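You operate a simulated robot arm through the tools that you are given. There is no shell and no other tool. Be economical: measure what you need, move in short steps, check, and stop when the job is done.

The job below is to be done with a simulated two-armed robot. You get a single attempt, and the scene is never put back.

## Task
Hold the arbor and unscrew the blue nut, then lift the white gear off.
Fine: nut and gear go into the chuck tray; last, stand the bare arbor on the table edge by the slide. Set down upright: arbor.

The check looks at the end state, three seconds after you hand in, the way a careful person would. Anything else that was tipped, shoved, dropped, spilled or broken makes it a failure.

## Robot
Two 7-joint arms with two-finger parallel grippers on one trunk, on a base that drives. Base frame: it is fixed to the floor where the robot stands at the start and does not move with it; the origin is under the middle of the robot, x ahead of it, y to its left, z up; the surface under the hand at the start is at about z = 0.7. Units: m, degrees, N and s.
The left shoulder is at the start at [0.02, 0.17, 1.078], the right one opposite. With the tool pointing down near the work surface each hand reaches from about 0.1 to 0.66 m from the robot's upright axis, wherever it stands, measured 20 degrees to its own side. Places, roughly: table edge by the slide [0.5, -1.3, 0.7]; the arbor's journal [0.5, 0, 0.8]; the arbor's thread [0.5, 0, 0.8]; the chuck tray [0.5, -0.3, 0.7]. Payload 3.8 kg a hand.
Tool frame (each hand has its own): the origin (TCP) lies between the finger pads and is the grasp point; the fingertips stand 0.03 m ahead of it; z points along the fingers, y is the line along which they close. Largest opening 0.11 m; finger width 0.02, thickness 0.01; the body of the gripper, 0.048 by 0.112 m, starts 0.055 m behind the TCP.
Orientation is told as [roll, pitch, yaw] about the base's x, y, z axes, in that order, counted from this pose: with the fingers straight down and closing along the base's y, the tool's x points along the base's -x, its y along +y and its z along -z.

## Interface
- The arms move only by the tool play_rows. It takes "left_motion", "right_motion" or both (then of equal length, played together; a hand with none holds still); each is a list of rows, each an object (a shift or turn left out is 0, a gripper value left out holds the last) with "xyz": the shift along the base's x, y, z in units of 40 mm (1.0 is 40 mm), a list of three; "rotation": the turn, a rotation vector about the base's x, y, z in units of 5 degrees (1.0 is 5 degrees), a list of three. In form: [{"xyz": [tx, ty, tz], "rotation": [rx, ry, rz]}, ...]. A call has 1 to 12 rows; each row shifts and turns the commanded pose from where the row before left it. "left_hand" and "right_hand" are, for a hand that has rows, the opening in per cent of the stroke, from 0 (shut) to 100 (fully open), set as the call begins (left out, the last holds). A call with a number of a shift or a turn outside -1 to 1 is refused whole. Each row takes 0.2 s and may step no farther than 0.05 m and 8.6 degrees from the row before; otherwise, or with a gripper value out of range, the whole call is refused. A pose out of reach is approached as far as the arm can. The call stops where the force on the tool passes 90 N (or 10 N more than at its start, if that is more) or the arm is blocked; 0.2 s more then pass. The fingers move at their own pace (about 0.072 m/s each) and stop on an object; they squeeze with about 32 N. The grip force told is the motor's: it shows also when the fingers shut on nothing. Time passes only in rows, and 0.2 s behind the last, so rows that do not move let the fingers close. It gives the time, the measured TCP pose, the force on the tool (base axes), the opening and the grip force at its end, in the units of the frame above (readings bear some noise), with the torque about the TCP (base axes, N m) and any sound that the robot's microphone picked up, and new pictures: "pictures" is both (left out), scene, wrist or none (wrist: the cameras of the hands that moved).
- Cameras (640 x 400 px; columns grow to the right, rows downward): "scene" is now at [0.1075, -0.0266, 1.2418]; the picture's right is [-0.30, -0.95, 0.00], its down [-0.44, 0.14, -0.89] and it looks along [0.85, -0.27, -0.46] (base axes); focal length 258 px, centre (320, 200). "left" rides on the left gripper at [0.072, -0.017, -0.103] in its tool frame; the picture's right is [0.23, 0.97, 0.00], its down [-0.76, 0.18, -0.62] and it looks along [-0.61, 0.14, 0.78] (tool axes); focal length 222 px, centre (320, 200). "right" rides on the right gripper at [0.072, 0.017, -0.103] in its tool frame; the picture's right is [-0.23, 0.97, 0.00], its down [-0.76, -0.18, -0.62] and it looks along [-0.61, -0.14, 0.78] (tool axes); focal length 222 px, centre (320, 200). There is no depth. A picture from a camera that has moved, and an enlarged one, comes with that camera's place and axes in the base frame and with its lens.
- lift_body(by): slides the trunk up (or, below 0, down) by that many m; the arms and the scene camera ride with it, the base frame stays. It gives what a move gives, with no picture.
- roll_base(legs): drives the robot by 1 to 6 legs, each [ahead, turn to the left] in m and degrees, along the robot's own axes; the way and the turn of a leg run together, so that a leg with both is an arc; at most 1.5 m and 180 degrees a leg. The arms and the cameras ride along, it lands a little off, and it stops where it bumps. It gives what a move gives, and a new picture of the scene camera.
- head_to(pan, tilt): turns the head with the scene camera to pan (to the left, within 80 degrees either way) and tilt (down, from -29 to 69), counted from straight ahead of the robot. It gives what a move gives, and a new picture of the scene camera.
- close_up(camera, box): a new picture of the part [left, top, right, bottom] of that camera's present view, enlarged. It takes no simulated time.
- hand_in(): hands the job in; it is judged then, once.

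Work in short steps. Places have to be worked out from the pictures, the camera data and where the tool is seen: move nearer, look again, correct. Check each grasp and each placing, and mend what went wrong. You have 120 turns and 260 pictures in all, those below and enlarged ones among them. Open the grippers and draw the arms clear of the work before you hand the job in, unless the task says otherwise; then end with one line.

The tools are called after "Emit:" as a command line: name --argument value ..., lists and objects as JSON in quotes. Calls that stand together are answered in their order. play_rows: Moves the arms, as the interface text tells. Its arguments: {"type":"object","properties":{"left_motion":{"type":"array","items":{"type":"object","properties":{"xyz":{"type":"array","items":{"type":"number"}},"rotation":{"type":"array","items":{"type":"number"}}}}},"left_hand":{"type":"number"},"right_motion":{"type":"array","items":{"type":"object","properties":{"xyz":{"type":"array","items":{"type":"number"}},"rotation":{"type":"array","items":{"type":"number"}}}}},"right_hand":{"type":"number"},"pictures":{"type":"string","enum":["both","scene","wrist","none"]}},"required":[]} The other tools are called the same way: lift_body (by) slides the trunk up or down; roll_base (legs) drives the base; head_to (pan, tilt) turns the head that bears the scene camera; close_up (camera, box) takes an enlarged picture of a part of a camera's view; hand_in () hands the job in.

At the start:

```text
time_s: 0.0
left_eef_pos: [0.4831, 0.0589, 1.1171]
left_tool_rot: [0.0, -0.1, -0.1]
left_force: [-0.4, 0.9, 0.7]
left_torque: [0.0, 0.03, 0.01]
left_grip_width: 0.1101
left_finger_force: 0.1
right_eef_pos: [0.4616, -0.283, 1.0842]
right_tool_rot: [0.0, 0.1, 0.0]
right_force: [0.2, 0.2, -0.5]
right_torque: [0.0, 0.05, 0.01]
right_grip_width: 0.1099
right_finger_force: 0.0
trunk travel left (down, up): [-0.175, 0.395]
robot x, y, heading: [-0.0042, 0.0001, 0.3]
head pan, tilt: [-17.8, 27.4]
```

scene: 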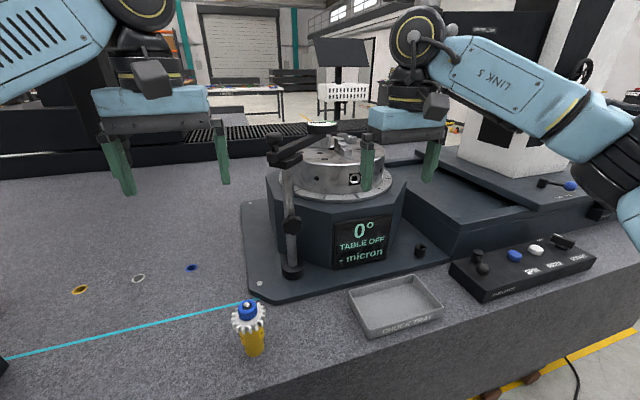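
right: 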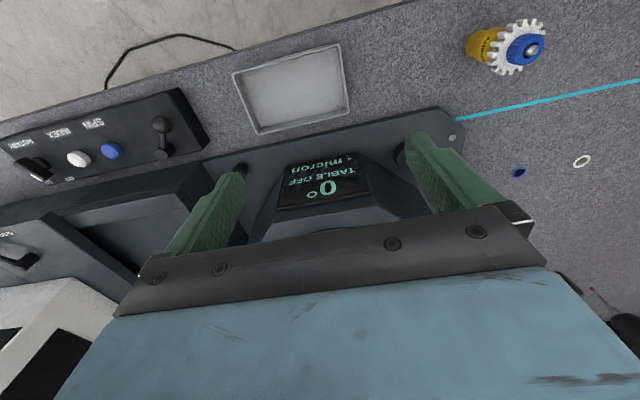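
left: 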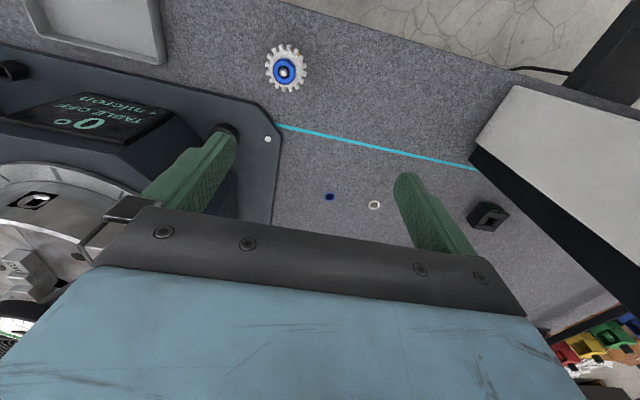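

The arbor stands near [0.48, 0.0], about 0.13 m tall, with the nut on top. I enlarge the views to see its parts before moving.

Emit:
close_up --camera "scene" --box '[200, 280, 300, 370]'

Emit:
close_up --camera "right" --box '[440, 0, 580, 90]'

Emit:
close_up --camera "left" --box '[240, 30, 340, 100]'

Emit:
head_to --pan -60 --tilt 35

```text
4.44 times, centred on (250, 325) of scene
camera zoom: at [0.1075, -0.0266, 1.2418], right [-0.3, -0.95, 0.0], down [-0.44, 0.14, -0.89], along [0.85, -0.27, -0.46], focal length 1145 px, centre (631, -356)
```

zoom: 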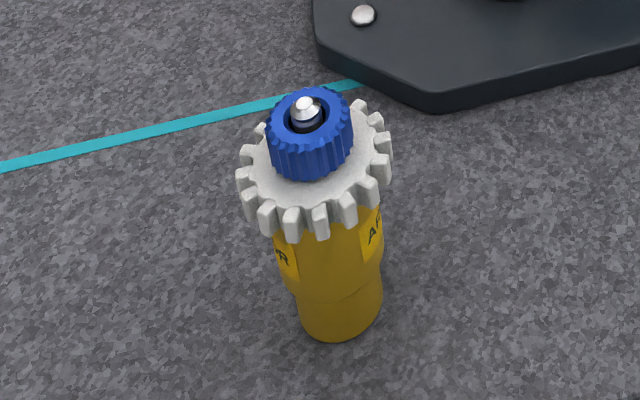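

```text
4.44 times, centred on (510, 45) of right
camera zoom: at [0.389, -0.2666, 1.1865], right [0.23, 0.97, 0.0], down [0.76, -0.18, 0.62], along [0.61, -0.14, -0.78], focal length 987 px, centre (-524, 889)
```

zoom: 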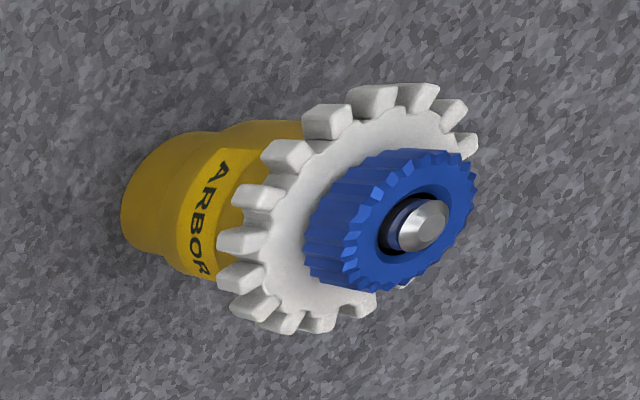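

```text
5.71 times, centred on (290, 65) of left
camera zoom: at [0.4107, 0.0413, 1.2189], right [-0.23, 0.97, 0.0], down [0.76, 0.18, 0.62], along [0.61, 0.14, -0.78], focal length 1269 px, centre (491, 971)
```

zoom: 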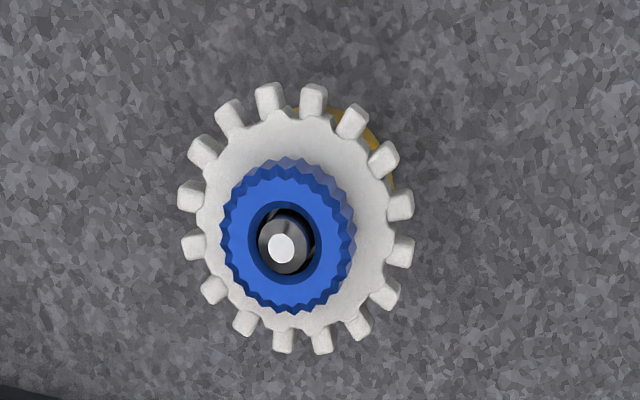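

```text
time_s: 1.1
left_eef_pos: [0.4831, 0.0579, 1.1176]
left_tool_rot: [0.0, 0.0, 0.0]
left_force: [0.2, 0.8, -0.6]
left_torque: [0.0, -0.03, 0.01]
left_grip_width: 0.11
left_finger_force: 0.1
right_eef_pos: [0.4621, -0.2836, 1.0837]
right_tool_rot: [-0.1, -0.1, 0.0]
right_force: [0.4, -0.7, -0.3]
right_torque: [0.01, -0.01, 0.01]
right_grip_width: 0.11
right_finger_force: 0.0
trunk travel left (down, up): [-0.175, 0.395]
robot x, y, heading: [0.0013, -0.0023, -0.3]
head pan, tilt: [-60.0, 35.0]
camera scene: at [0.0645, -0.0749, 1.2299], right [-0.87, -0.5, 0.0], down [-0.29, 0.5, -0.82], along [0.41, -0.71, -0.57], focal length 258 px, centre (320, 200)
```

scene: 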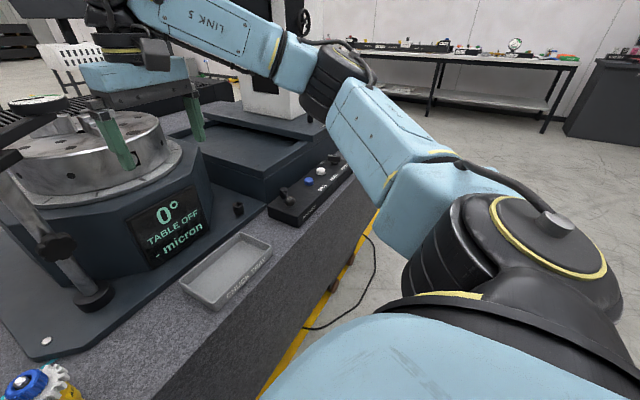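

Triangulating from the three views gives the arbor axis at about (0.484, 0.001) with its pin top at z ≈ 0.832. I'll tilt the left hand so its fingers point forward and down, drawing it back toward the robot, to grip the yellow body from the near side.

Emit:
play_rows --left_motion '[{"xyz": [-0.35, 0.07, -0.3], "rotation": [0, -1, 0]}, {"xyz": [-0.35, 0.07, -0.3], "rotation": [0, -1, 0]}, {"xyz": [-0.35, 0.07, -0.3], "rotation": [0, -1, 0]}, {"xyz": [-0.35, 0.07, -0.3], "rotation": [0, -1, 0]}, {"xyz": [-0.35, 0.07, -0.3], "rotation": [0, -1, 0]}, {"xyz": [-0.35, 0.07, -0.3], "rotation": [0, -1, 0]}, {"xyz": [-0.35, 0.07, -0.3], "rotation": [0, -1, 0]}, {"xyz": [-0.35, 0.07, -0.3], "rotation": [0, -1, 0]}, {"xyz": [-0.35, 0.07, -0.3], "rotation": [0, -1, 0]}, {"xyz": [-0.35, 0.07, -0.3], "rotation": [0, -1, 0]}, {"xyz": [-0.35, 0.07, -0.3], "rotation": [0, -1, 0]}, {"xyz": [-0.35, 0.07, -0.3], "rotation": [0, -1, 0]}]' --pictures "none"

Emit:
head_to --pan 0 --tilt 45

```text
time_s: 3.7
left_eef_pos: [0.3526, 0.0547, 0.976]
left_tool_rot: [-0.1, -59.9, 0.1]
left_force: [-0.1, -0.5, 1.1]
left_torque: [0.0, 0.02, 0.01]
left_grip_width: 0.11
left_finger_force: 0.1
left hand out of reach, approached as far as the arm can: row 10, 11, 12
right_eef_pos: [0.4617, -0.2827, 1.0831]
right_tool_rot: [0.0, 0.0, 0.0]
right_force: [0.7, -0.2, 0.0]
right_torque: [0.01, 0.0, 0.01]
right_grip_width: 0.1096
right_finger_force: 0.1
trunk travel left (down, up): [-0.175, 0.395]
robot x, y, heading: [-0.0003, -0.0008, 0.3]
head pan, tilt: [-60.0, 35.0]
```

```text
time_s: 5.0
left_eef_pos: [0.351, 0.055, 0.9757]
left_tool_rot: [0.1, -59.9, 0.0]
left_force: [0.9, 1.1, -0.7]
left_torque: [0.0, -0.03, 0.02]
left_grip_width: 0.11
left_finger_force: 0.2
right_eef_pos: [0.4623, -0.2835, 1.084]
right_tool_rot: [0.0, 0.0, 0.1]
right_force: [0.3, -0.4, -0.6]
right_torque: [-0.03, 0.02, -0.01]
right_grip_width: 0.1103
right_finger_force: 0.2
trunk travel left (down, up): [-0.175, 0.395]
robot x, y, heading: [0.0031, 0.0028, 0.2]
head pan, tilt: [0.0, 45.0]
camera scene: at [0.1017, 0.0012, 1.2151], right [0.0, -1.0, 0.0], down [-0.71, 0.0, -0.71], along [0.71, 0.0, -0.71], focal length 258 px, centre (320, 200)
```

scene: 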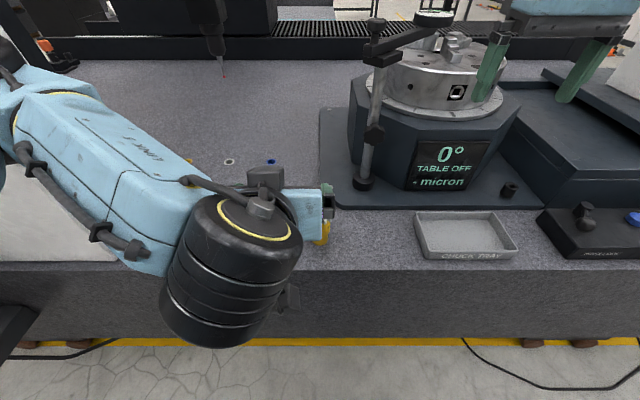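

The left arm is cramped near the body, so I back the base 0.1 m to give it room; both arms are well above the table.

Emit:
roll_base --legs '[[-0.1, 0]]'

```text
time_s: 6.1
left_eef_pos: [0.2536, 0.0542, 0.977]
left_tool_rot: [0.1, -60.1, 0.0]
left_force: [-0.5, 0.8, 0.4]
left_torque: [0.03, 0.01, 0.02]
left_grip_width: 0.11
left_finger_force: 0.1
right_eef_pos: [0.3626, -0.2828, 1.0836]
right_tool_rot: [0.0, 0.0, 0.0]
right_force: [-0.3, -0.1, 0.0]
right_torque: [0.0, -0.04, 0.01]
right_grip_width: 0.1102
right_finger_force: 0.0
trunk travel left (down, up): [-0.175, 0.395]
robot x, y, heading: [-0.0996, 0.001, -0.1]
head pan, tilt: [0.0, 45.0]
camera scene: at [0.0019, 0.0014, 1.2152], right [0.0, -1.0, 0.0], down [-0.71, 0.0, -0.71], along [0.71, 0.0, -0.71], focal length 258 px, centre (320, 200)
```

scene: 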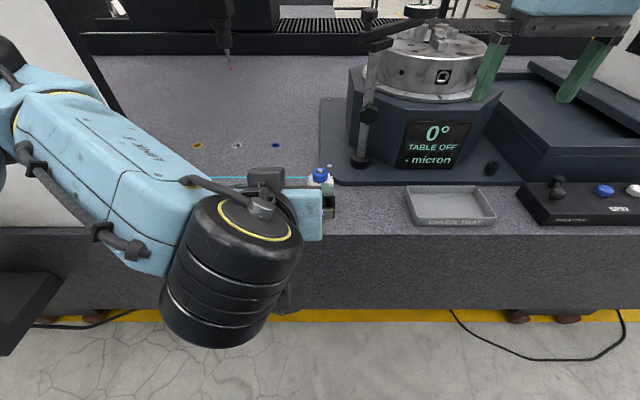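

There is now space, and the table's near edge is at x ≈ 0.395. I yaw the left hand 30° to the right while lowering it to a stand-off behind the arbor.

Emit:
play_rows --left_motion '[{"xyz": [0.48, 0.05, -0.9], "rotation": [0, 0, -1]}, {"xyz": [0.48, 0.05, -0.9], "rotation": [0, 0, -1]}, {"xyz": [0.48, 0.05, -0.9], "rotation": [0, 0, -1]}, {"xyz": [0.48, 0.05, -0.9], "rotation": [0, 0, -1]}, {"xyz": [0.48, 0.05, -0.9], "rotation": [0, 0, -1]}, {"xyz": [0.48, 0.05, -0.9], "rotation": [0, 0, -1]}]'

```text
time_s: 7.5
left_eef_pos: [0.3702, 0.0659, 0.7596]
left_tool_rot: [0.3, -60.0, -30.0]
left_force: [0.0, 0.2, 0.4]
left_torque: [0.03, 0.0, -0.02]
left_grip_width: 0.1101
left_finger_force: 0.0
right_eef_pos: [0.3629, -0.2845, 1.0834]
right_tool_rot: [0.1, 0.0, 0.0]
right_force: [0.7, -0.5, -0.2]
right_torque: [-0.01, -0.01, 0.03]
right_grip_width: 0.11
right_finger_force: 0.1
trunk travel left (down, up): [-0.175, 0.395]
robot x, y, heading: [-0.0999, 0.0017, -0.2]
head pan, tilt: [0.0, 45.0]
camera scene: at [0.0031, 0.0014, 1.2151], right [0.0, -1.0, 0.0], down [-0.71, 0.0, -0.71], along [0.71, 0.0, -0.71], focal length 258 px, centre (320, 200)
camera left: at [0.2522, 0.115, 0.7479], right [0.39, 0.9, -0.2], down [-0.05, 0.23, 0.97], along [0.92, -0.37, 0.13], focal length 222 px, centre (320, 200)
```

scene: 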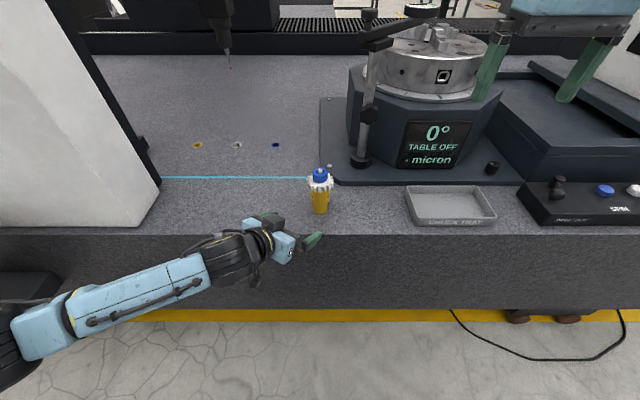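
left: 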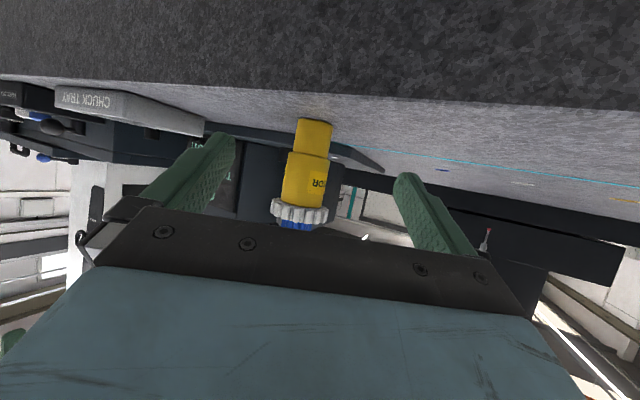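

The arm reached the stand-off and the arbor sits between the finger lines (image is upside down). I enlarge it to get the step heights.

Emit:
close_up --camera "left" --box '[260, 100, 370, 250]'

Emit:
close_up --camera "scene" --box '[280, 150, 360, 230]'

```text
2.67 times, centred on (315, 175) of left
camera zoom: at [0.2522, 0.115, 0.7479], right [0.39, 0.9, -0.2], down [-0.05, 0.23, 0.97], along [0.92, -0.37, 0.13], focal length 592 px, centre (333, 267)
```

zoom: 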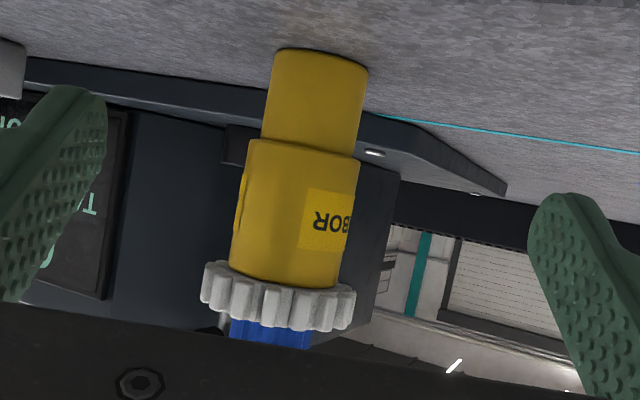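

```text
5.00 times, centred on (320, 190) of scene
camera zoom: at [0.0031, 0.0014, 1.2151], right [0.0, -1.0, 0.0], down [-0.71, 0.0, -0.71], along [0.71, 0.0, -0.71], focal length 1288 px, centre (320, 250)
```

zoom: 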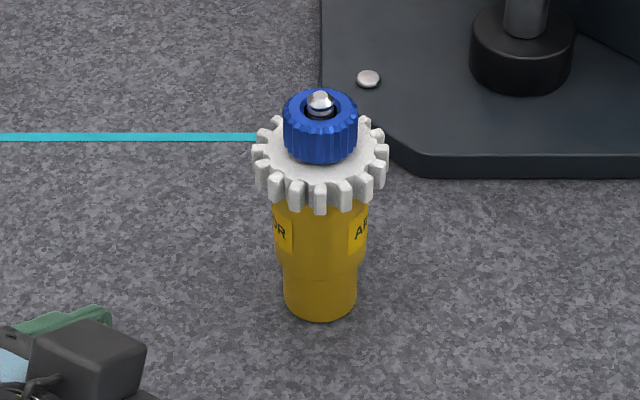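

Step at z≈0.731, gear 0.783–0.80, nut 0.80–0.82: a grip at z ≈ 0.753 lands on the wide yellow section. I advance straight along the finger heading with hand open.

Emit:
play_rows --left_motion '[{"xyz": [0.65, -0.37, 0]}, {"xyz": [0.65, -0.37, 0]}, {"xyz": [0.65, -0.37, 0]}, {"xyz": [0.65, -0.37, 0]}, {}]'

```text
time_s: 8.7
left_eef_pos: [0.4731, 0.0061, 0.76]
left_tool_rot: [0.0, -60.0, -29.9]
left_force: [-0.2, 0.3, 0.1]
left_torque: [0.02, 0.01, 0.0]
left_grip_width: 0.1102
left_finger_force: 0.1
right_eef_pos: [0.3639, -0.2825, 1.0843]
right_tool_rot: [0.0, 0.0, 0.0]
right_force: [0.0, 0.4, -0.9]
right_torque: [-0.02, 0.02, 0.03]
right_grip_width: 0.1101
right_finger_force: 0.1
trunk travel left (down, up): [-0.175, 0.395]
robot x, y, heading: [-0.0993, 0.0001, -0.0]
head pan, tilt: [0.0, 45.0]
camera scene: at [0.0028, 0.0015, 1.2151], right [0.0, -1.0, 0.0], down [-0.71, 0.0, -0.71], along [0.71, 0.0, -0.71], focal length 258 px, centre (320, 200)
camera left: at [0.3549, 0.0548, 0.7476], right [0.39, 0.9, -0.2], down [-0.05, 0.23, 0.97], along [0.92, -0.37, 0.13], focal length 222 px, centre (320, 200)
```

scene: 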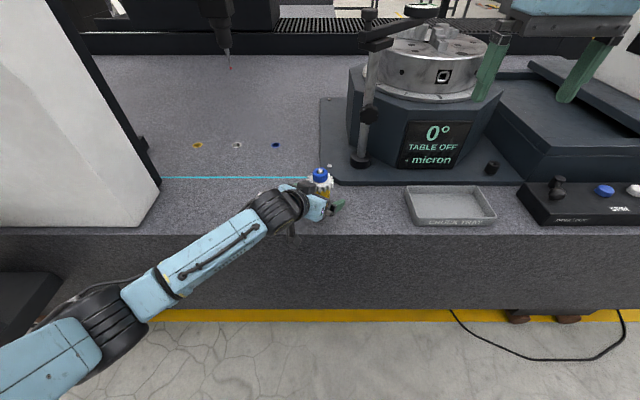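
left: 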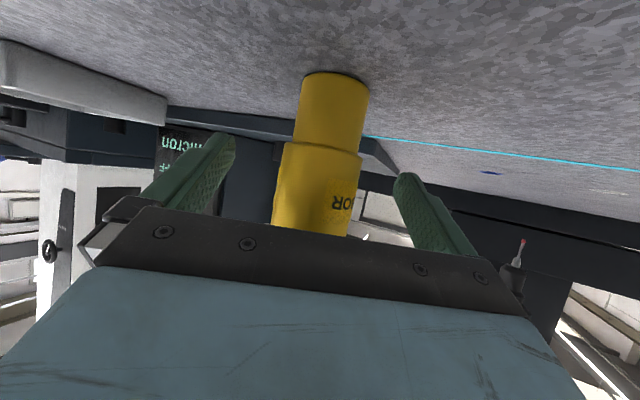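

The arbor is centred between the fingers, so I close the left hand, with a few still rows.

Emit:
play_rows --left_motion '[{}, {}, {}, {}, {}]' --left_hand 0

```text
time_s: 9.9
left_eef_pos: [0.4722, 0.0051, 0.7599]
left_tool_rot: [0.0, -60.1, -30.0]
left_force: [-0.6, -1.4, -0.3]
left_torque: [-0.16, 0.02, -0.02]
left_grip_width: 0.0473
left_finger_force: 31.9
right_eef_pos: [0.3642, -0.2823, 1.0836]
right_tool_rot: [0.0, 0.0, 0.0]
right_force: [0.1, -0.2, -0.3]
right_torque: [0.01, -0.03, 0.0]
right_grip_width: 0.11
right_finger_force: 0.1
trunk travel left (down, up): [-0.175, 0.395]
robot x, y, heading: [-0.0979, -0.0007, -0.2]
head pan, tilt: [0.0, 45.0]
camera scene: at [0.0029, 0.0012, 1.2151], right [0.0, -1.0, 0.0], down [-0.71, 0.0, -0.71], along [0.71, 0.0, -0.71], focal length 258 px, centre (320, 200)
camera left: at [0.3547, 0.0546, 0.7477], right [0.39, 0.9, -0.2], down [-0.05, 0.23, 0.97], along [0.92, -0.37, 0.13], focal length 222 px, centre (320, 200)
```

scene: 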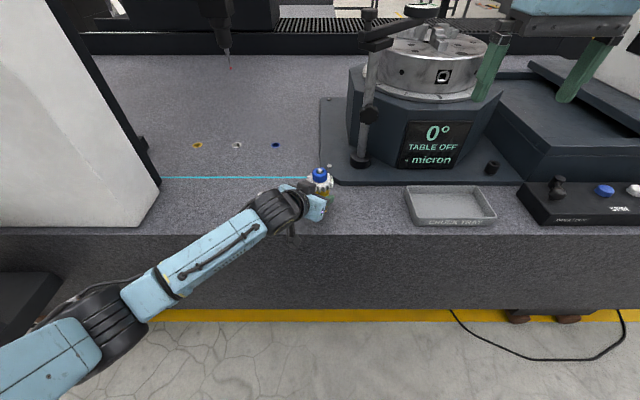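
left: 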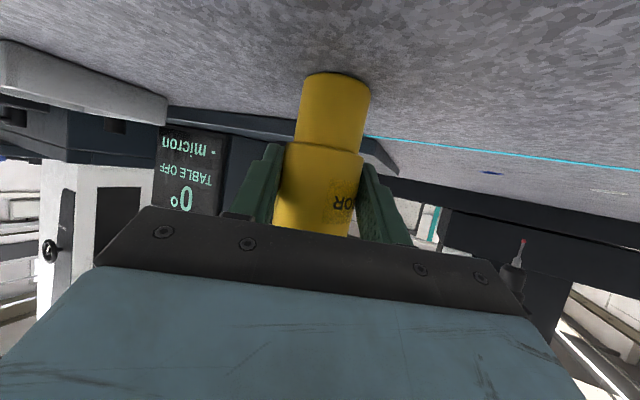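

The grip is firm at 0.0473 m. Now I bring the right hand above the nut, yawing it −60° to leave turning range for unscrewing counter-clockwise, with the opening at ~0.066 m.

Emit:
play_rows --right_motion '[{"xyz": [0.25, 0.59, -0.25], "rotation": [0, 0, -1]}, {"xyz": [0.25, 0.59, -0.25], "rotation": [0, 0, -1]}, {"xyz": [0.25, 0.59, -0.25], "rotation": [0, 0, -1]}, {"xyz": [0.25, 0.59, -0.25], "rotation": [0, 0, -1]}, {"xyz": [0.25, 0.59, -0.25], "rotation": [0, 0, -1]}, {"xyz": [0.25, 0.59, -0.25], "rotation": [0, 0, -1]}, {"xyz": [0.25, 0.59, -0.25], "rotation": [0, 0, -1]}, {"xyz": [0.25, 0.59, -0.25], "rotation": [0, 0, -1]}, {"xyz": [0.25, 0.59, -0.25], "rotation": [0, 0, -1]}, {"xyz": [0.25, 0.59, -0.25], "rotation": [0, 0, -1]}, {"xyz": [0.25, 0.59, -0.25], "rotation": [0, 0, -1]}, {"xyz": [0.25, 0.59, -0.25], "rotation": [0, 0, -1]}]' --right_hand 60

```text
time_s: 12.5
left_eef_pos: [0.4718, 0.0057, 0.7604]
left_tool_rot: [0.1, -60.0, -29.9]
left_force: [-0.5, 1.0, 0.2]
left_torque: [0.12, 0.04, 0.02]
left_grip_width: 0.047
left_finger_force: 32.1
right_eef_pos: [0.4825, 0.0011, 0.9636]
right_tool_rot: [0.0, -0.1, -60.0]
right_force: [0.7, -0.9, -0.3]
right_torque: [0.05, 0.03, -0.01]
right_grip_width: 0.0661
right_finger_force: 0.0
trunk travel left (down, up): [-0.175, 0.395]
robot x, y, heading: [-0.1008, 0.0008, -0.1]
head pan, tilt: [0.0, 45.0]
camera scene: at [0.0028, 0.0019, 1.2151], right [0.0, -1.0, 0.0], down [-0.71, 0.0, -0.71], along [0.71, 0.0, -0.71], focal length 258 px, centre (320, 200)
camera right: at [0.4604, 0.0718, 1.0666], right [0.96, 0.29, 0.0], down [0.23, -0.75, 0.62], along [0.18, -0.6, -0.78], focal length 222 px, centre (320, 200)
```

scene: 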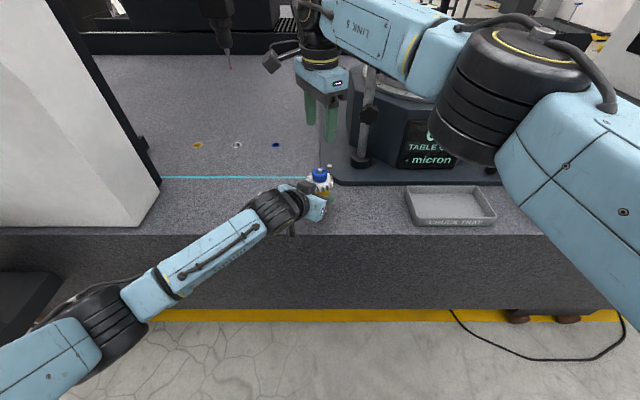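
right: 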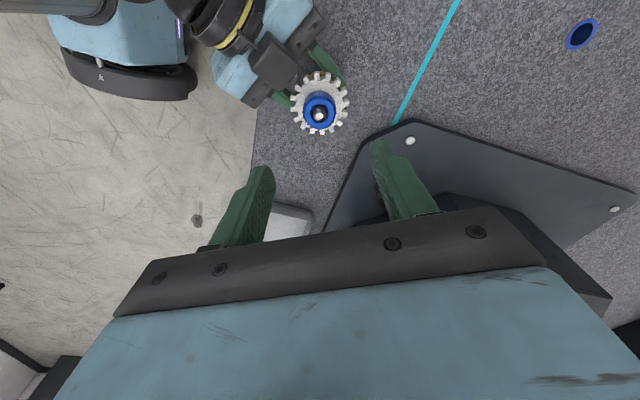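

The pin projects to about (0.482, 0.000), right under the hand. I lower so the tips straddle the nut just above the gear.

Emit:
play_rows --right_motion '[{"xyz": [0, -0.02, -0.8]}, {"xyz": [0, 0, -0.8]}, {"xyz": [0, 0, -0.8]}, {"xyz": [0, 0, -0.6]}, {}]'

Emit:
close_up --camera "scene" --box '[280, 130, 360, 230]'

Emit:
close_up --camera "right" --box '[220, 80, 420, 260]'

```text
time_s: 13.7
left_eef_pos: [0.4717, 0.0062, 0.7595]
left_tool_rot: [-0.1, -60.0, -29.9]
left_force: [0.3, 1.4, 0.0]
left_torque: [0.09, -0.12, 0.01]
left_grip_width: 0.0473
left_finger_force: 32.2
right_eef_pos: [0.4838, -0.0001, 0.843]
right_tool_rot: [0.0, 0.0, -59.9]
right_force: [-0.5, -0.6, -0.4]
right_torque: [-0.01, 0.01, -0.02]
right_grip_width: 0.0662
right_finger_force: 0.0
trunk travel left (down, up): [-0.175, 0.395]
robot x, y, heading: [-0.102, 0.0042, 0.1]
head pan, tilt: [0.0, 45.0]
camera scene: at [0.0029, 0.0014, 1.2151], right [0.0, -1.0, 0.0], down [-0.71, 0.0, -0.71], along [0.71, 0.0, -0.71], focal length 258 px, centre (320, 200)
camera right: at [0.461, 0.0707, 0.9458], right [0.96, 0.29, 0.0], down [0.23, -0.75, 0.62], along [0.18, -0.6, -0.78], focal length 222 px, centre (320, 200)
```

scene: 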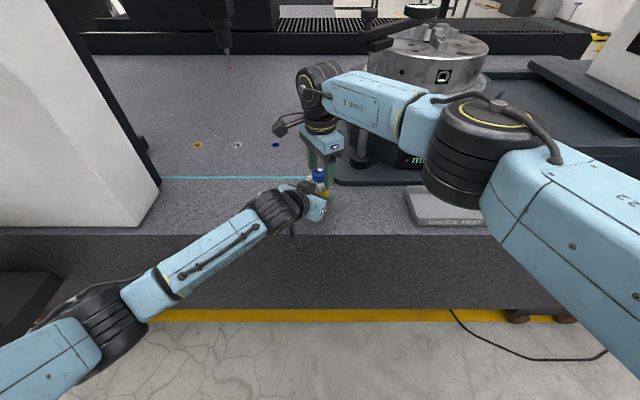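
right: 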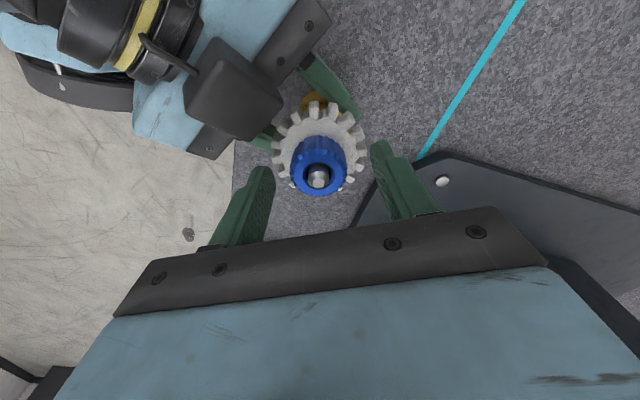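

```text
4.00 times, centred on (320, 180) of scene
camera zoom: at [0.0029, 0.0014, 1.2151], right [0.0, -1.0, 0.0], down [-0.71, 0.0, -0.71], along [0.71, 0.0, -0.71], focal length 1030 px, centre (320, 280)
```

zoom: 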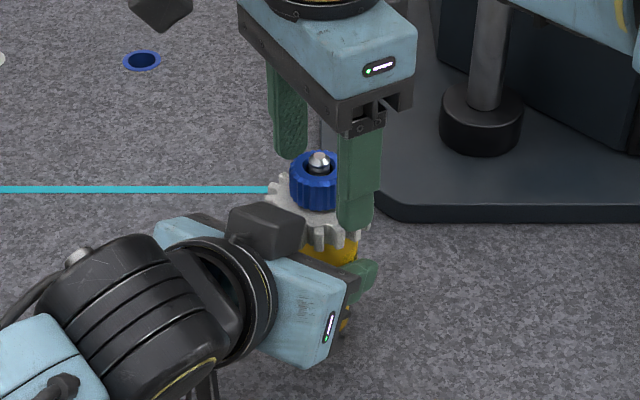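

```text
2.22 times, centred on (320, 170) of right
camera zoom: at [0.461, 0.0707, 0.9458], right [0.96, 0.29, 0.0], down [0.23, -0.75, 0.62], along [0.18, -0.6, -0.78], focal length 494 px, centre (320, 267)
```

zoom: 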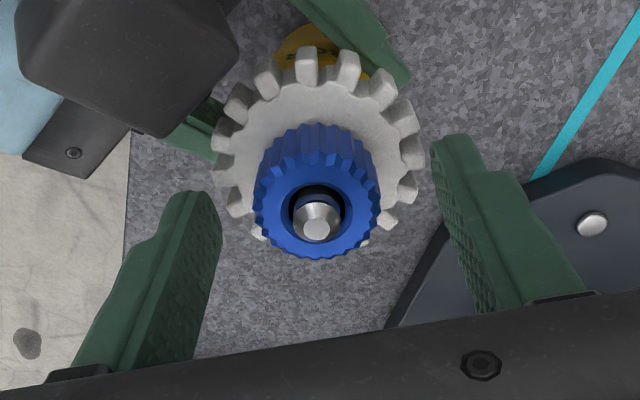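

The nut is centred between the right fingers and the left hand is clear. I lower 7 mm more and close on the nut.

Emit:
play_rows --right_motion '[{"xyz": [-0.02, 0, -0.18]}, {}]' --pictures "none"

Emit:
play_rows --right_motion '[{}, {}, {}, {}]' --right_hand 0 --pictures "wrist"

```text
time_s: 14.3
left_eef_pos: [0.4719, 0.0069, 0.7604]
left_tool_rot: [-0.1, -60.0, -29.9]
left_force: [0.2, 1.0, 0.3]
left_torque: [0.1, -0.05, 0.05]
left_grip_width: 0.047
left_finger_force: 32.4
right_eef_pos: [0.4823, 0.0001, 0.8369]
right_tool_rot: [-0.1, 0.0, -60.0]
right_force: [1.0, 1.4, -0.5]
right_torque: [0.02, 0.01, 0.0]
right_grip_width: 0.066
right_finger_force: 0.1
trunk travel left (down, up): [-0.175, 0.395]
robot x, y, heading: [-0.0981, 0.0023, 0.1]
head pan, tilt: [0.0, 45.0]
```

```text
time_s: 15.3
left_eef_pos: [0.4726, 0.0065, 0.7594]
left_tool_rot: [0.0, -60.0, -29.9]
left_force: [0.0, 0.6, 0.2]
left_torque: [-0.12, 0.09, -0.05]
left_grip_width: 0.0471
left_finger_force: 32.1
right_eef_pos: [0.4823, -0.0015, 0.8358]
right_tool_rot: [-0.1, 0.0, -60.0]
right_force: [0.7, -0.3, -0.1]
right_torque: [-0.08, 0.01, 0.01]
right_grip_width: 0.0639
right_finger_force: 31.7
trunk travel left (down, up): [-0.175, 0.395]
robot x, y, heading: [-0.0998, 0.0014, -0.0]
head pan, tilt: [0.0, 45.0]
camera right: at [0.4602, 0.0706, 0.9391], right [0.96, 0.29, 0.0], down [0.23, -0.75, 0.62], along [0.18, -0.6, -0.78], focal length 222 px, centre (320, 200)
```

right: 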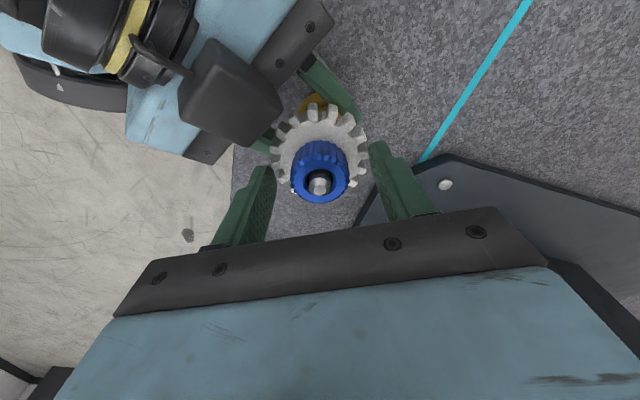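

Width 0.064 means the tips caught the gear's rim, so the gear top is higher than judged (≈0.813; nut 0.813–0.832). I reopen, rise 12 mm and close again on the nut.

Emit:
play_rows --right_motion '[{}, {}, {"xyz": [0, 0.03, 0.15]}, {"xyz": [0, 0, 0.15]}, {}]' --right_hand 64 --pictures "none"

Emit:
play_rows --right_motion '[{}, {}, {}, {}, {}]' --right_hand 0 --pictures "wrist"

Emit:
close_up --camera "scene" --box '[280, 130, 360, 230]'

```text
time_s: 16.5
left_eef_pos: [0.4711, 0.0058, 0.7595]
left_tool_rot: [-0.1, -60.1, -29.9]
left_force: [-0.2, 0.8, -0.2]
left_torque: [0.09, -0.06, 0.03]
left_grip_width: 0.047
left_finger_force: 32.1
right_eef_pos: [0.4816, 0.0008, 0.8487]
right_tool_rot: [0.0, 0.0, -60.0]
right_force: [0.3, -0.9, 0.0]
right_torque: [-0.04, -0.01, 0.03]
right_grip_width: 0.0703
right_finger_force: 0.2
trunk travel left (down, up): [-0.175, 0.395]
robot x, y, heading: [-0.0998, 0.0017, -0.1]
head pan, tilt: [0.0, 45.0]
```

```text
time_s: 17.7
left_eef_pos: [0.4728, 0.0065, 0.7595]
left_tool_rot: [0.0, -60.0, -29.8]
left_force: [5.3, 0.9, -0.2]
left_torque: [-0.29, 0.32, 0.01]
left_grip_width: 0.0469
left_finger_force: 31.9
right_eef_pos: [0.481, 0.0011, 0.8493]
right_tool_rot: [0.0, 0.0, -60.0]
right_force: [-6.0, -2.0, 2.3]
right_torque: [-0.04, 0.24, 0.03]
right_grip_width: 0.032
right_finger_force: 31.9
trunk travel left (down, up): [-0.175, 0.395]
robot x, y, heading: [-0.1013, 0.0002, -0.2]
head pan, tilt: [0.0, 45.0]
camera right: at [0.4602, 0.0716, 0.9512], right [0.96, 0.29, 0.0], down [0.23, -0.75, 0.62], along [0.18, -0.6, -0.78], focal length 222 px, centre (320, 200)
```

right: 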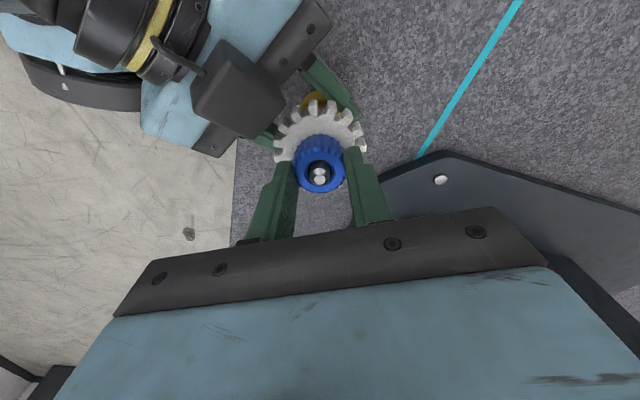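

```text
4.00 times, centred on (320, 180) of scene
camera zoom: at [0.0028, 0.0012, 1.2151], right [0.0, -1.0, 0.0], down [-0.71, 0.0, -0.71], along [0.71, 0.0, -0.71], focal length 1030 px, centre (320, 280)
```

zoom: 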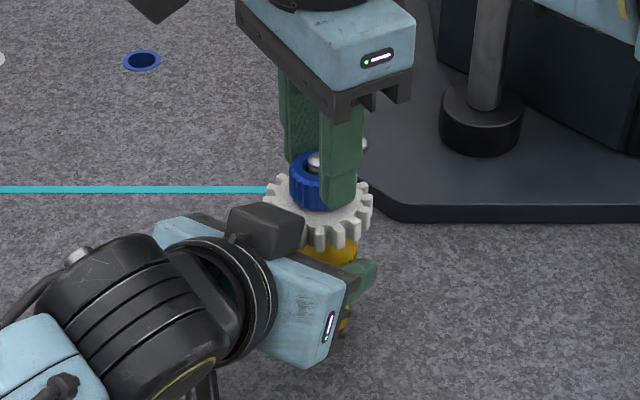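

The right hand holds the nut (0.032 m wide) with small side force. I turn it 60° counter-clockwise, rising a hair, and watch the readings.

Emit:
play_rows --right_motion '[{"rotation": [0, 0, 1]}, {"rotation": [0, 0, 1]}, {"rotation": [0, 0, 1], "xyz": [0, 0, 0.004]}, {"rotation": [0, 0, 1]}, {"rotation": [0, 0, 1]}, {"rotation": [0, 0, 1], "xyz": [0, 0, 0.004]}, {"rotation": [0, 0, 1]}, {"rotation": [0, 0, 1]}, {"rotation": [0, 0, 1]}, {"rotation": [0, 0, 1]}, {"rotation": [0, 0, 1]}, {"rotation": [0, 0, 1]}]' --pictures "wrist"

Emit:
close_up --camera "scene" --box '[280, 130, 360, 230]'

```text
time_s: 20.3
left_eef_pos: [0.473, 0.0057, 0.7605]
left_tool_rot: [0.0, -60.0, -29.9]
left_force: [4.2, 0.2, 1.4]
left_torque: [-0.29, 0.19, 0.06]
left_grip_width: 0.0469
left_finger_force: 32.0
right_eef_pos: [0.4822, -0.0, 0.8478]
right_tool_rot: [0.0, 0.0, 0.1]
right_force: [-5.5, -1.6, -5.2]
right_torque: [0.23, 0.25, -0.02]
right_grip_width: 0.0321
right_finger_force: 32.2
trunk travel left (down, up): [-0.175, 0.395]
robot x, y, heading: [-0.0972, 0.0001, -0.1]
head pan, tilt: [0.0, 45.0]
camera right: at [0.41, 0.0171, 0.9514], right [0.23, 0.97, 0.0], down [0.76, -0.18, 0.62], along [0.61, -0.14, -0.78], focal length 222 px, centre (320, 200)
```

right: 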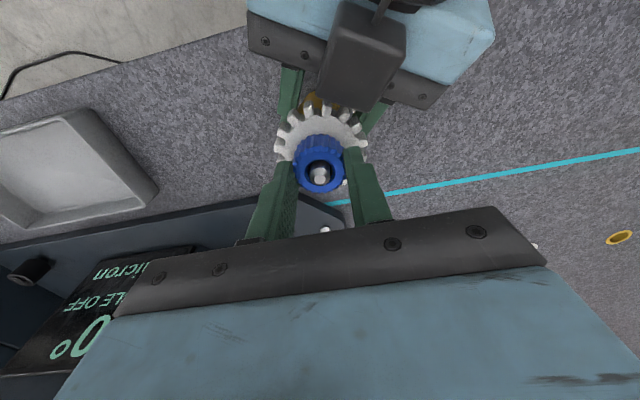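

```text
4.00 times, centred on (320, 180) of scene
camera zoom: at [0.0033, 0.0013, 1.215], right [0.0, -1.0, 0.0], down [-0.71, 0.0, -0.71], along [0.71, 0.0, -0.71], focal length 1030 px, centre (320, 280)
```

zoom: 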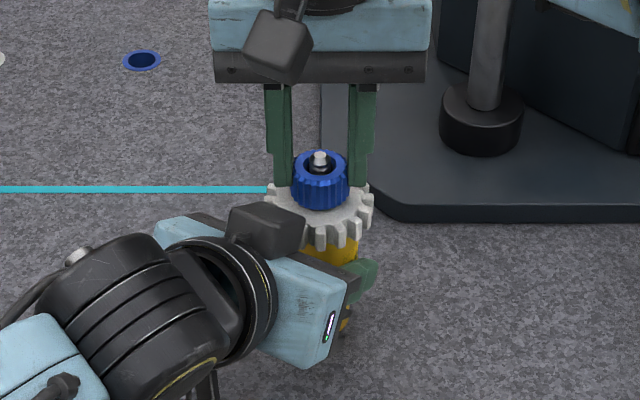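

The nut turns freely with it. The tool's vertical force is slightly downward, so I continue without any rise and look at the trend.

Emit:
play_rows --right_motion '[{"rotation": [0, 0, 1]}, {"rotation": [0, 0, 1]}, {"rotation": [0, 0, 1]}, {"rotation": [0, 0, 1]}, {"rotation": [0, 0, 1]}, {"rotation": [0, 0, 1]}, {"rotation": [0, 0, 1]}, {"rotation": [0, 0, 1]}, {"rotation": [0, 0, 1]}, {"rotation": [0, 0, 1]}, {"rotation": [0, 0, 1]}, {"rotation": [0, 0, 1]}]' --pictures "wrist"

Emit:
close_up --camera "scene" --box '[280, 130, 360, 230]'

```text
time_s: 22.9
left_eef_pos: [0.4685, 0.0035, 0.7598]
left_tool_rot: [-0.2, -60.0, -30.0]
left_force: [-16.5, -11.1, 0.0]
left_torque: [0.34, -0.15, -0.26]
left_grip_width: 0.0472
left_finger_force: 32.2
right_eef_pos: [0.4688, -0.0087, 0.8416]
right_tool_rot: [-0.1, -0.3, 37.6]
right_force: [11.8, 7.1, 17.1]
right_torque: [0.14, -0.31, -0.04]
right_grip_width: 0.0315
right_finger_force: 32.3
right hand out of reach, approached as far as the arm can: row 8, 9, 10, 11, 12
trunk travel left (down, up): [-0.175, 0.395]
robot x, y, heading: [-0.0938, -0.0025, -0.0]
head pan, tilt: [0.0, 45.0]
camera right: at [0.4005, -0.0397, 0.9437], right [-0.41, 0.91, 0.0], down [0.71, 0.32, 0.63], along [0.57, 0.26, -0.78], focal length 222 px, centre (320, 200)
```

right: 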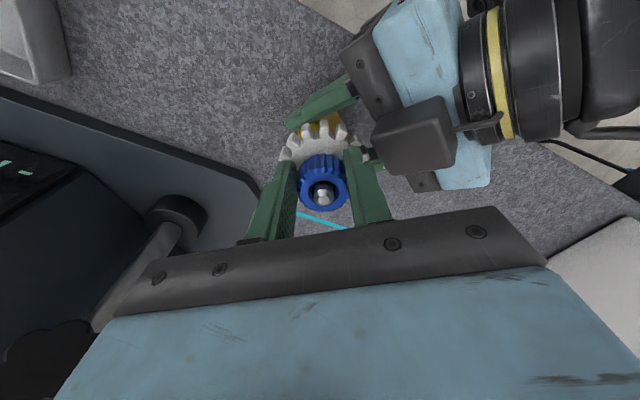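

```text
4.00 times, centred on (320, 180) of scene
camera zoom: at [0.0011, 0.0011, 1.2153], right [0.0, -1.0, 0.0], down [-0.71, 0.0, -0.71], along [0.71, 0.0, -0.71], focal length 1030 px, centre (320, 280)
```

zoom: 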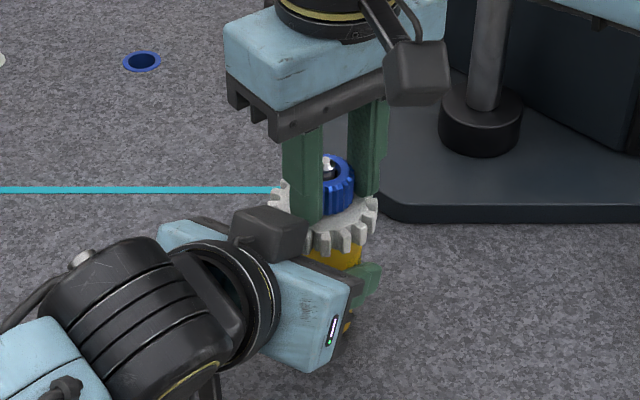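

The right arm ran out at about yaw +37° and was pulled off line. I back the last 5 rows of turn to return to a reachable pose, before regripping.

Emit:
play_rows --right_motion '[{"rotation": [0, 0, -1]}, {"rotation": [0, 0, -1]}, {"rotation": [0, 0, -1]}, {"rotation": [0, 0, -1]}, {"rotation": [0, 0, -1]}, {"rotation": [0, 0, -1]}, {}]' --pictures "wrist"

Emit:
close_up --camera "scene" --box '[280, 130, 360, 230]'

```text
time_s: 24.5
left_eef_pos: [0.4701, 0.0028, 0.759]
left_tool_rot: [0.0, -60.0, -30.1]
left_force: [-2.8, -28.4, -5.7]
left_torque: [1.02, 0.03, -0.3]
left_grip_width: 0.0476
left_finger_force: 32.0
right_eef_pos: [0.4684, -0.0056, 0.8395]
right_tool_rot: [0.4, 0.0, 7.7]
right_force: [-1.3, 27.5, 17.0]
right_torque: [0.96, 0.29, 0.32]
right_grip_width: 0.0314
right_finger_force: 32.4
trunk travel left (down, up): [-0.175, 0.395]
robot x, y, heading: [-0.0964, -0.0008, -0.0]
head pan, tilt: [0.0, 45.0]
camera right: at [0.3935, 0.0008, 0.943], right [0.1, 1.0, 0.01], down [0.78, -0.08, 0.62], along [0.62, -0.05, -0.78], focal length 222 px, centre (320, 200)
```

right: 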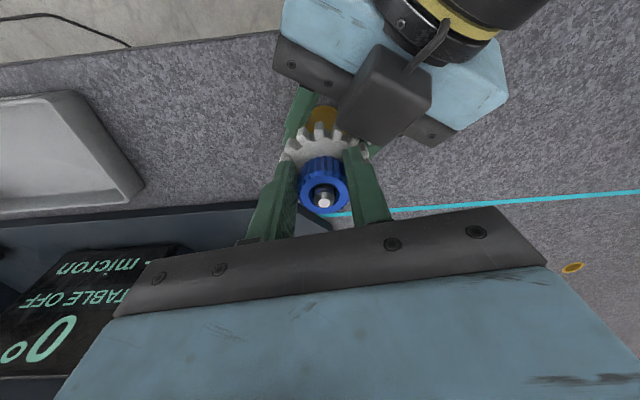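

```text
4.00 times, centred on (320, 180) of scene
camera zoom: at [0.0019, 0.0012, 1.2152], right [0.0, -1.0, 0.0], down [-0.71, 0.0, -0.71], along [0.71, 0.0, -0.71], focal length 1030 px, centre (320, 280)
```

zoom: 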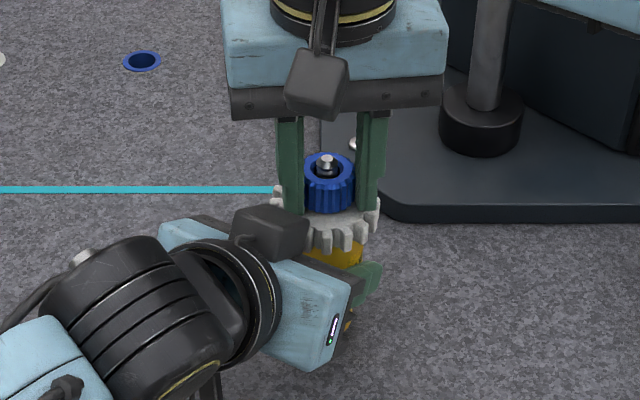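

The commanded pose had been clamped, so the offset stayed and there is side load. I release the nut to let everything relax, then look.

Emit:
play_rows --right_motion '[{}, {}]' --right_hand 48 --pictures "none"

Emit:
play_rows --right_motion '[{"xyz": [0, 0, 0.3]}, {"xyz": [0, 0, 0.9]}, {"xyz": [0, 0, 0.9]}, {"xyz": [0, 0, 0.9]}, {}]' --pictures "wrist"

Emit:
close_up --camera "scene" --box '[270, 140, 370, 230]'

Emit:
close_up --camera "left" --box '[220, 50, 420, 250]'

```text
time_s: 25.1
left_eef_pos: [0.4726, 0.0087, 0.7608]
left_tool_rot: [0.4, -60.0, -29.9]
left_force: [-0.3, -2.9, -0.4]
left_torque: [-0.25, 0.03, -0.05]
left_grip_width: 0.047
left_finger_force: 32.1
right_eef_pos: [0.4695, -0.011, 0.8379]
right_tool_rot: [-0.2, 0.0, 7.3]
right_force: [1.3, 2.0, 7.6]
right_torque: [0.25, 0.0, -0.01]
right_grip_width: 0.054
right_finger_force: 0.5
trunk travel left (down, up): [-0.175, 0.395]
robot x, y, heading: [-0.0988, -0.0045, 0.4]
head pan, tilt: [0.0, 45.0]
```

```text
time_s: 26.3
left_eef_pos: [0.4713, 0.0061, 0.7601]
left_tool_rot: [0.1, -59.9, -29.9]
left_force: [0.6, 2.6, -0.7]
left_torque: [0.09, -0.04, 0.01]
left_grip_width: 0.0473
left_finger_force: 32.4
right_eef_pos: [0.4696, -0.0091, 0.9591]
right_tool_rot: [-0.1, 0.1, 7.4]
right_force: [0.0, -0.2, -0.2]
right_torque: [0.03, 0.0, -0.01]
right_grip_width: 0.0527
right_finger_force: 0.0
trunk travel left (down, up): [-0.175, 0.395]
robot x, y, heading: [-0.1017, -0.0007, -0.2]
head pan, tilt: [0.0, 45.0]
camera right: at [0.3953, -0.0016, 1.0618], right [0.1, 1.0, 0.0], down [0.78, -0.08, 0.62], along [0.62, -0.06, -0.78], focal length 222 px, centre (320, 200)
```

right: 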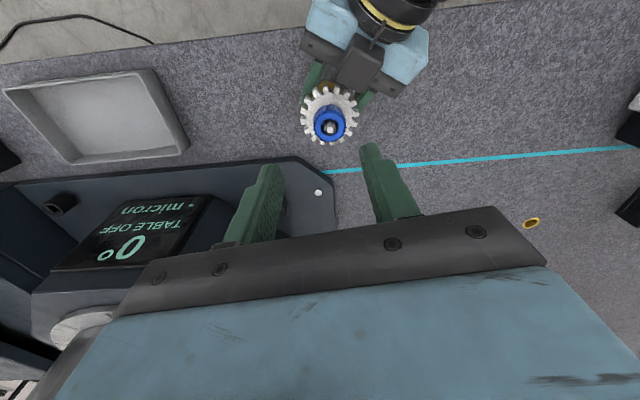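

```text
4.44 times, centred on (320, 185) of scene
camera zoom: at [0.0029, 0.0014, 1.215], right [0.0, -1.0, 0.0], down [-0.71, 0.0, -0.71], along [0.71, 0.0, -0.71], focal length 1145 px, centre (320, 267)
```

zoom: 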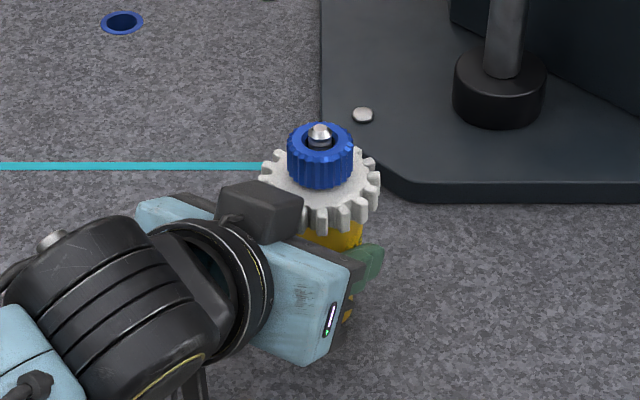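

```text
2.00 times, centred on (320, 150) of left
camera zoom: at [0.3546, 0.0547, 0.7475], right [0.39, 0.9, -0.2], down [-0.05, 0.23, 0.97], along [0.92, -0.37, 0.13], focal length 444 px, centre (320, 300)
```

zoom: 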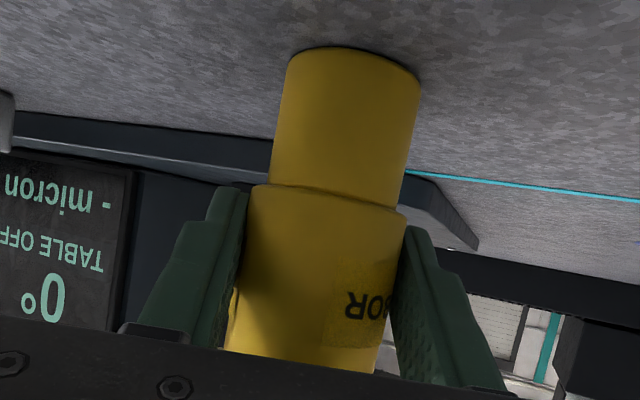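

The arbor is back at rest and the nut is intact. I test how far the right wrist goes in negative yaw above the nut, to get the longest counter-clockwise stroke.

Emit:
play_rows --right_motion '[{"xyz": [0.32, 0.24, 0], "rotation": [0, 0, -1]}, {"rotation": [0, 0, -1]}, {"rotation": [0, 0, -1]}, {"rotation": [0, 0, -1]}, {"rotation": [0, 0, -1]}, {"rotation": [0, 0, -1]}, {"rotation": [0, 0, -1]}, {"rotation": [0, 0, -1]}, {"rotation": [0, 0, -1]}, {"rotation": [0, 0, -1]}, {"rotation": [0, 0, -1]}, {"rotation": [0, 0, -1]}]' --pictures "none"

Emit:
play_rows --right_motion '[{"rotation": [0, 0, -1]}, {"rotation": [0, 0, -1]}, {"rotation": [0, 0, -1]}, {"rotation": [0, 0, -1]}, {"rotation": [0, 0, -1]}, {"rotation": [0, 0, -1]}, {"rotation": [0, 0, -1]}, {"rotation": [0, 0, -1]}, {"rotation": [0, 0, -1]}, {"rotation": [0, 0, -1]}, {"rotation": [0, 0, -1]}, {"rotation": [0, 0, -1]}]' --pictures "none"

Emit:
play_rows --right_motion '[{"rotation": [0, 0, -1]}, {"rotation": [0, 0, -1]}, {"rotation": [0, 0, -1]}, {"rotation": [0, 0, -1]}, {"rotation": [0, 0, -1]}, {"rotation": [0, 0, -1]}, {"rotation": [0, 0, -1]}, {"rotation": [0, 0, -1]}, {"rotation": [0, 0, -1]}, {"rotation": [0, 0, -1]}, {"rotation": [0, 0, -1]}, {"rotation": [0, 0, -1]}]' --pictures "both"

```text
time_s: 28.9
left_eef_pos: [0.4724, 0.0069, 0.759]
left_tool_rot: [0.0, -59.9, -29.9]
left_force: [0.3, 1.8, -0.4]
left_torque: [0.13, -0.06, 0.07]
left_grip_width: 0.0471
left_finger_force: 31.3
right_eef_pos: [0.4821, 0.001, 0.96]
right_tool_rot: [0.0, 0.0, -52.6]
right_force: [-0.2, 0.0, 0.1]
right_torque: [-0.03, 0.0, -0.02]
right_grip_width: 0.0528
right_finger_force: 0.1
trunk travel left (down, up): [-0.175, 0.395]
robot x, y, heading: [-0.0971, 0.0001, 0.1]
head pan, tilt: [0.0, 45.0]
```

```text
time_s: 31.5
left_eef_pos: [0.4722, 0.0073, 0.7586]
left_tool_rot: [0.0, -60.0, -29.9]
left_force: [-0.7, 0.5, 0.4]
left_torque: [-0.28, 0.11, -0.1]
left_grip_width: 0.0469
left_finger_force: 32.0
right_eef_pos: [0.4823, 0.0001, 0.9593]
right_tool_rot: [0.0, -0.1, -112.5]
right_force: [-0.1, 0.3, -0.3]
right_torque: [-0.02, 0.0, 0.0]
right_grip_width: 0.0527
right_finger_force: 0.0
trunk travel left (down, up): [-0.175, 0.395]
robot x, y, heading: [-0.0969, -0.0019, -0.1]
head pan, tilt: [0.0, 45.0]
```

```text
time_s: 34.1
left_eef_pos: [0.4719, 0.0069, 0.7596]
left_tool_rot: [0.0, -60.0, -29.9]
left_force: [0.3, 1.4, -0.2]
left_torque: [0.01, -0.02, -0.01]
left_grip_width: 0.0467
left_finger_force: 32.2
right_eef_pos: [0.4824, 0.0017, 0.9593]
right_tool_rot: [0.0, 0.1, -172.6]
right_force: [-0.9, 0.4, 0.6]
right_torque: [0.0, 0.01, 0.0]
right_grip_width: 0.0529
right_finger_force: 0.2
trunk travel left (down, up): [-0.175, 0.395]
robot x, y, heading: [-0.0989, -0.0008, 0.0]
head pan, tilt: [0.0, 45.0]
camera scene: at [0.003, 0.0014, 1.2151], right [0.0, -1.0, 0.0], down [-0.71, 0.0, -0.71], along [0.71, 0.0, -0.71], focal length 258 px, centre (320, 200)
camera right: at [0.5562, -0.0069, 1.0618], right [-0.1, -0.99, 0.0], down [-0.78, 0.08, 0.62], along [-0.62, 0.06, -0.78], focal length 222 px, centre (320, 200)
```

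scene: 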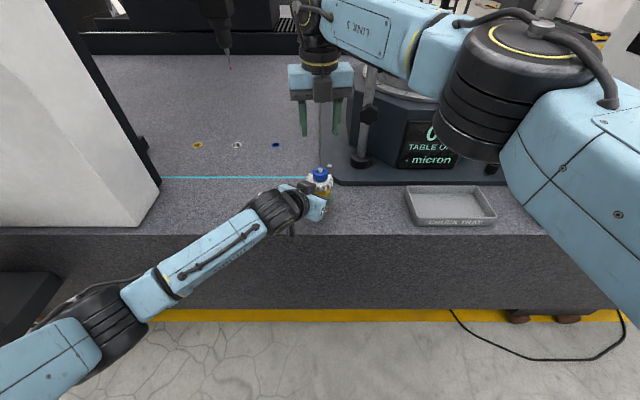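
right: 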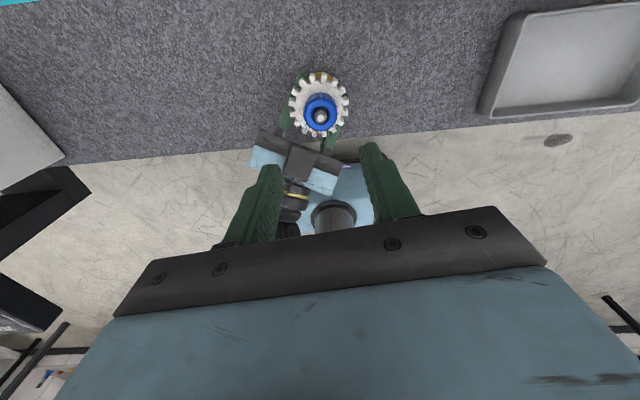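

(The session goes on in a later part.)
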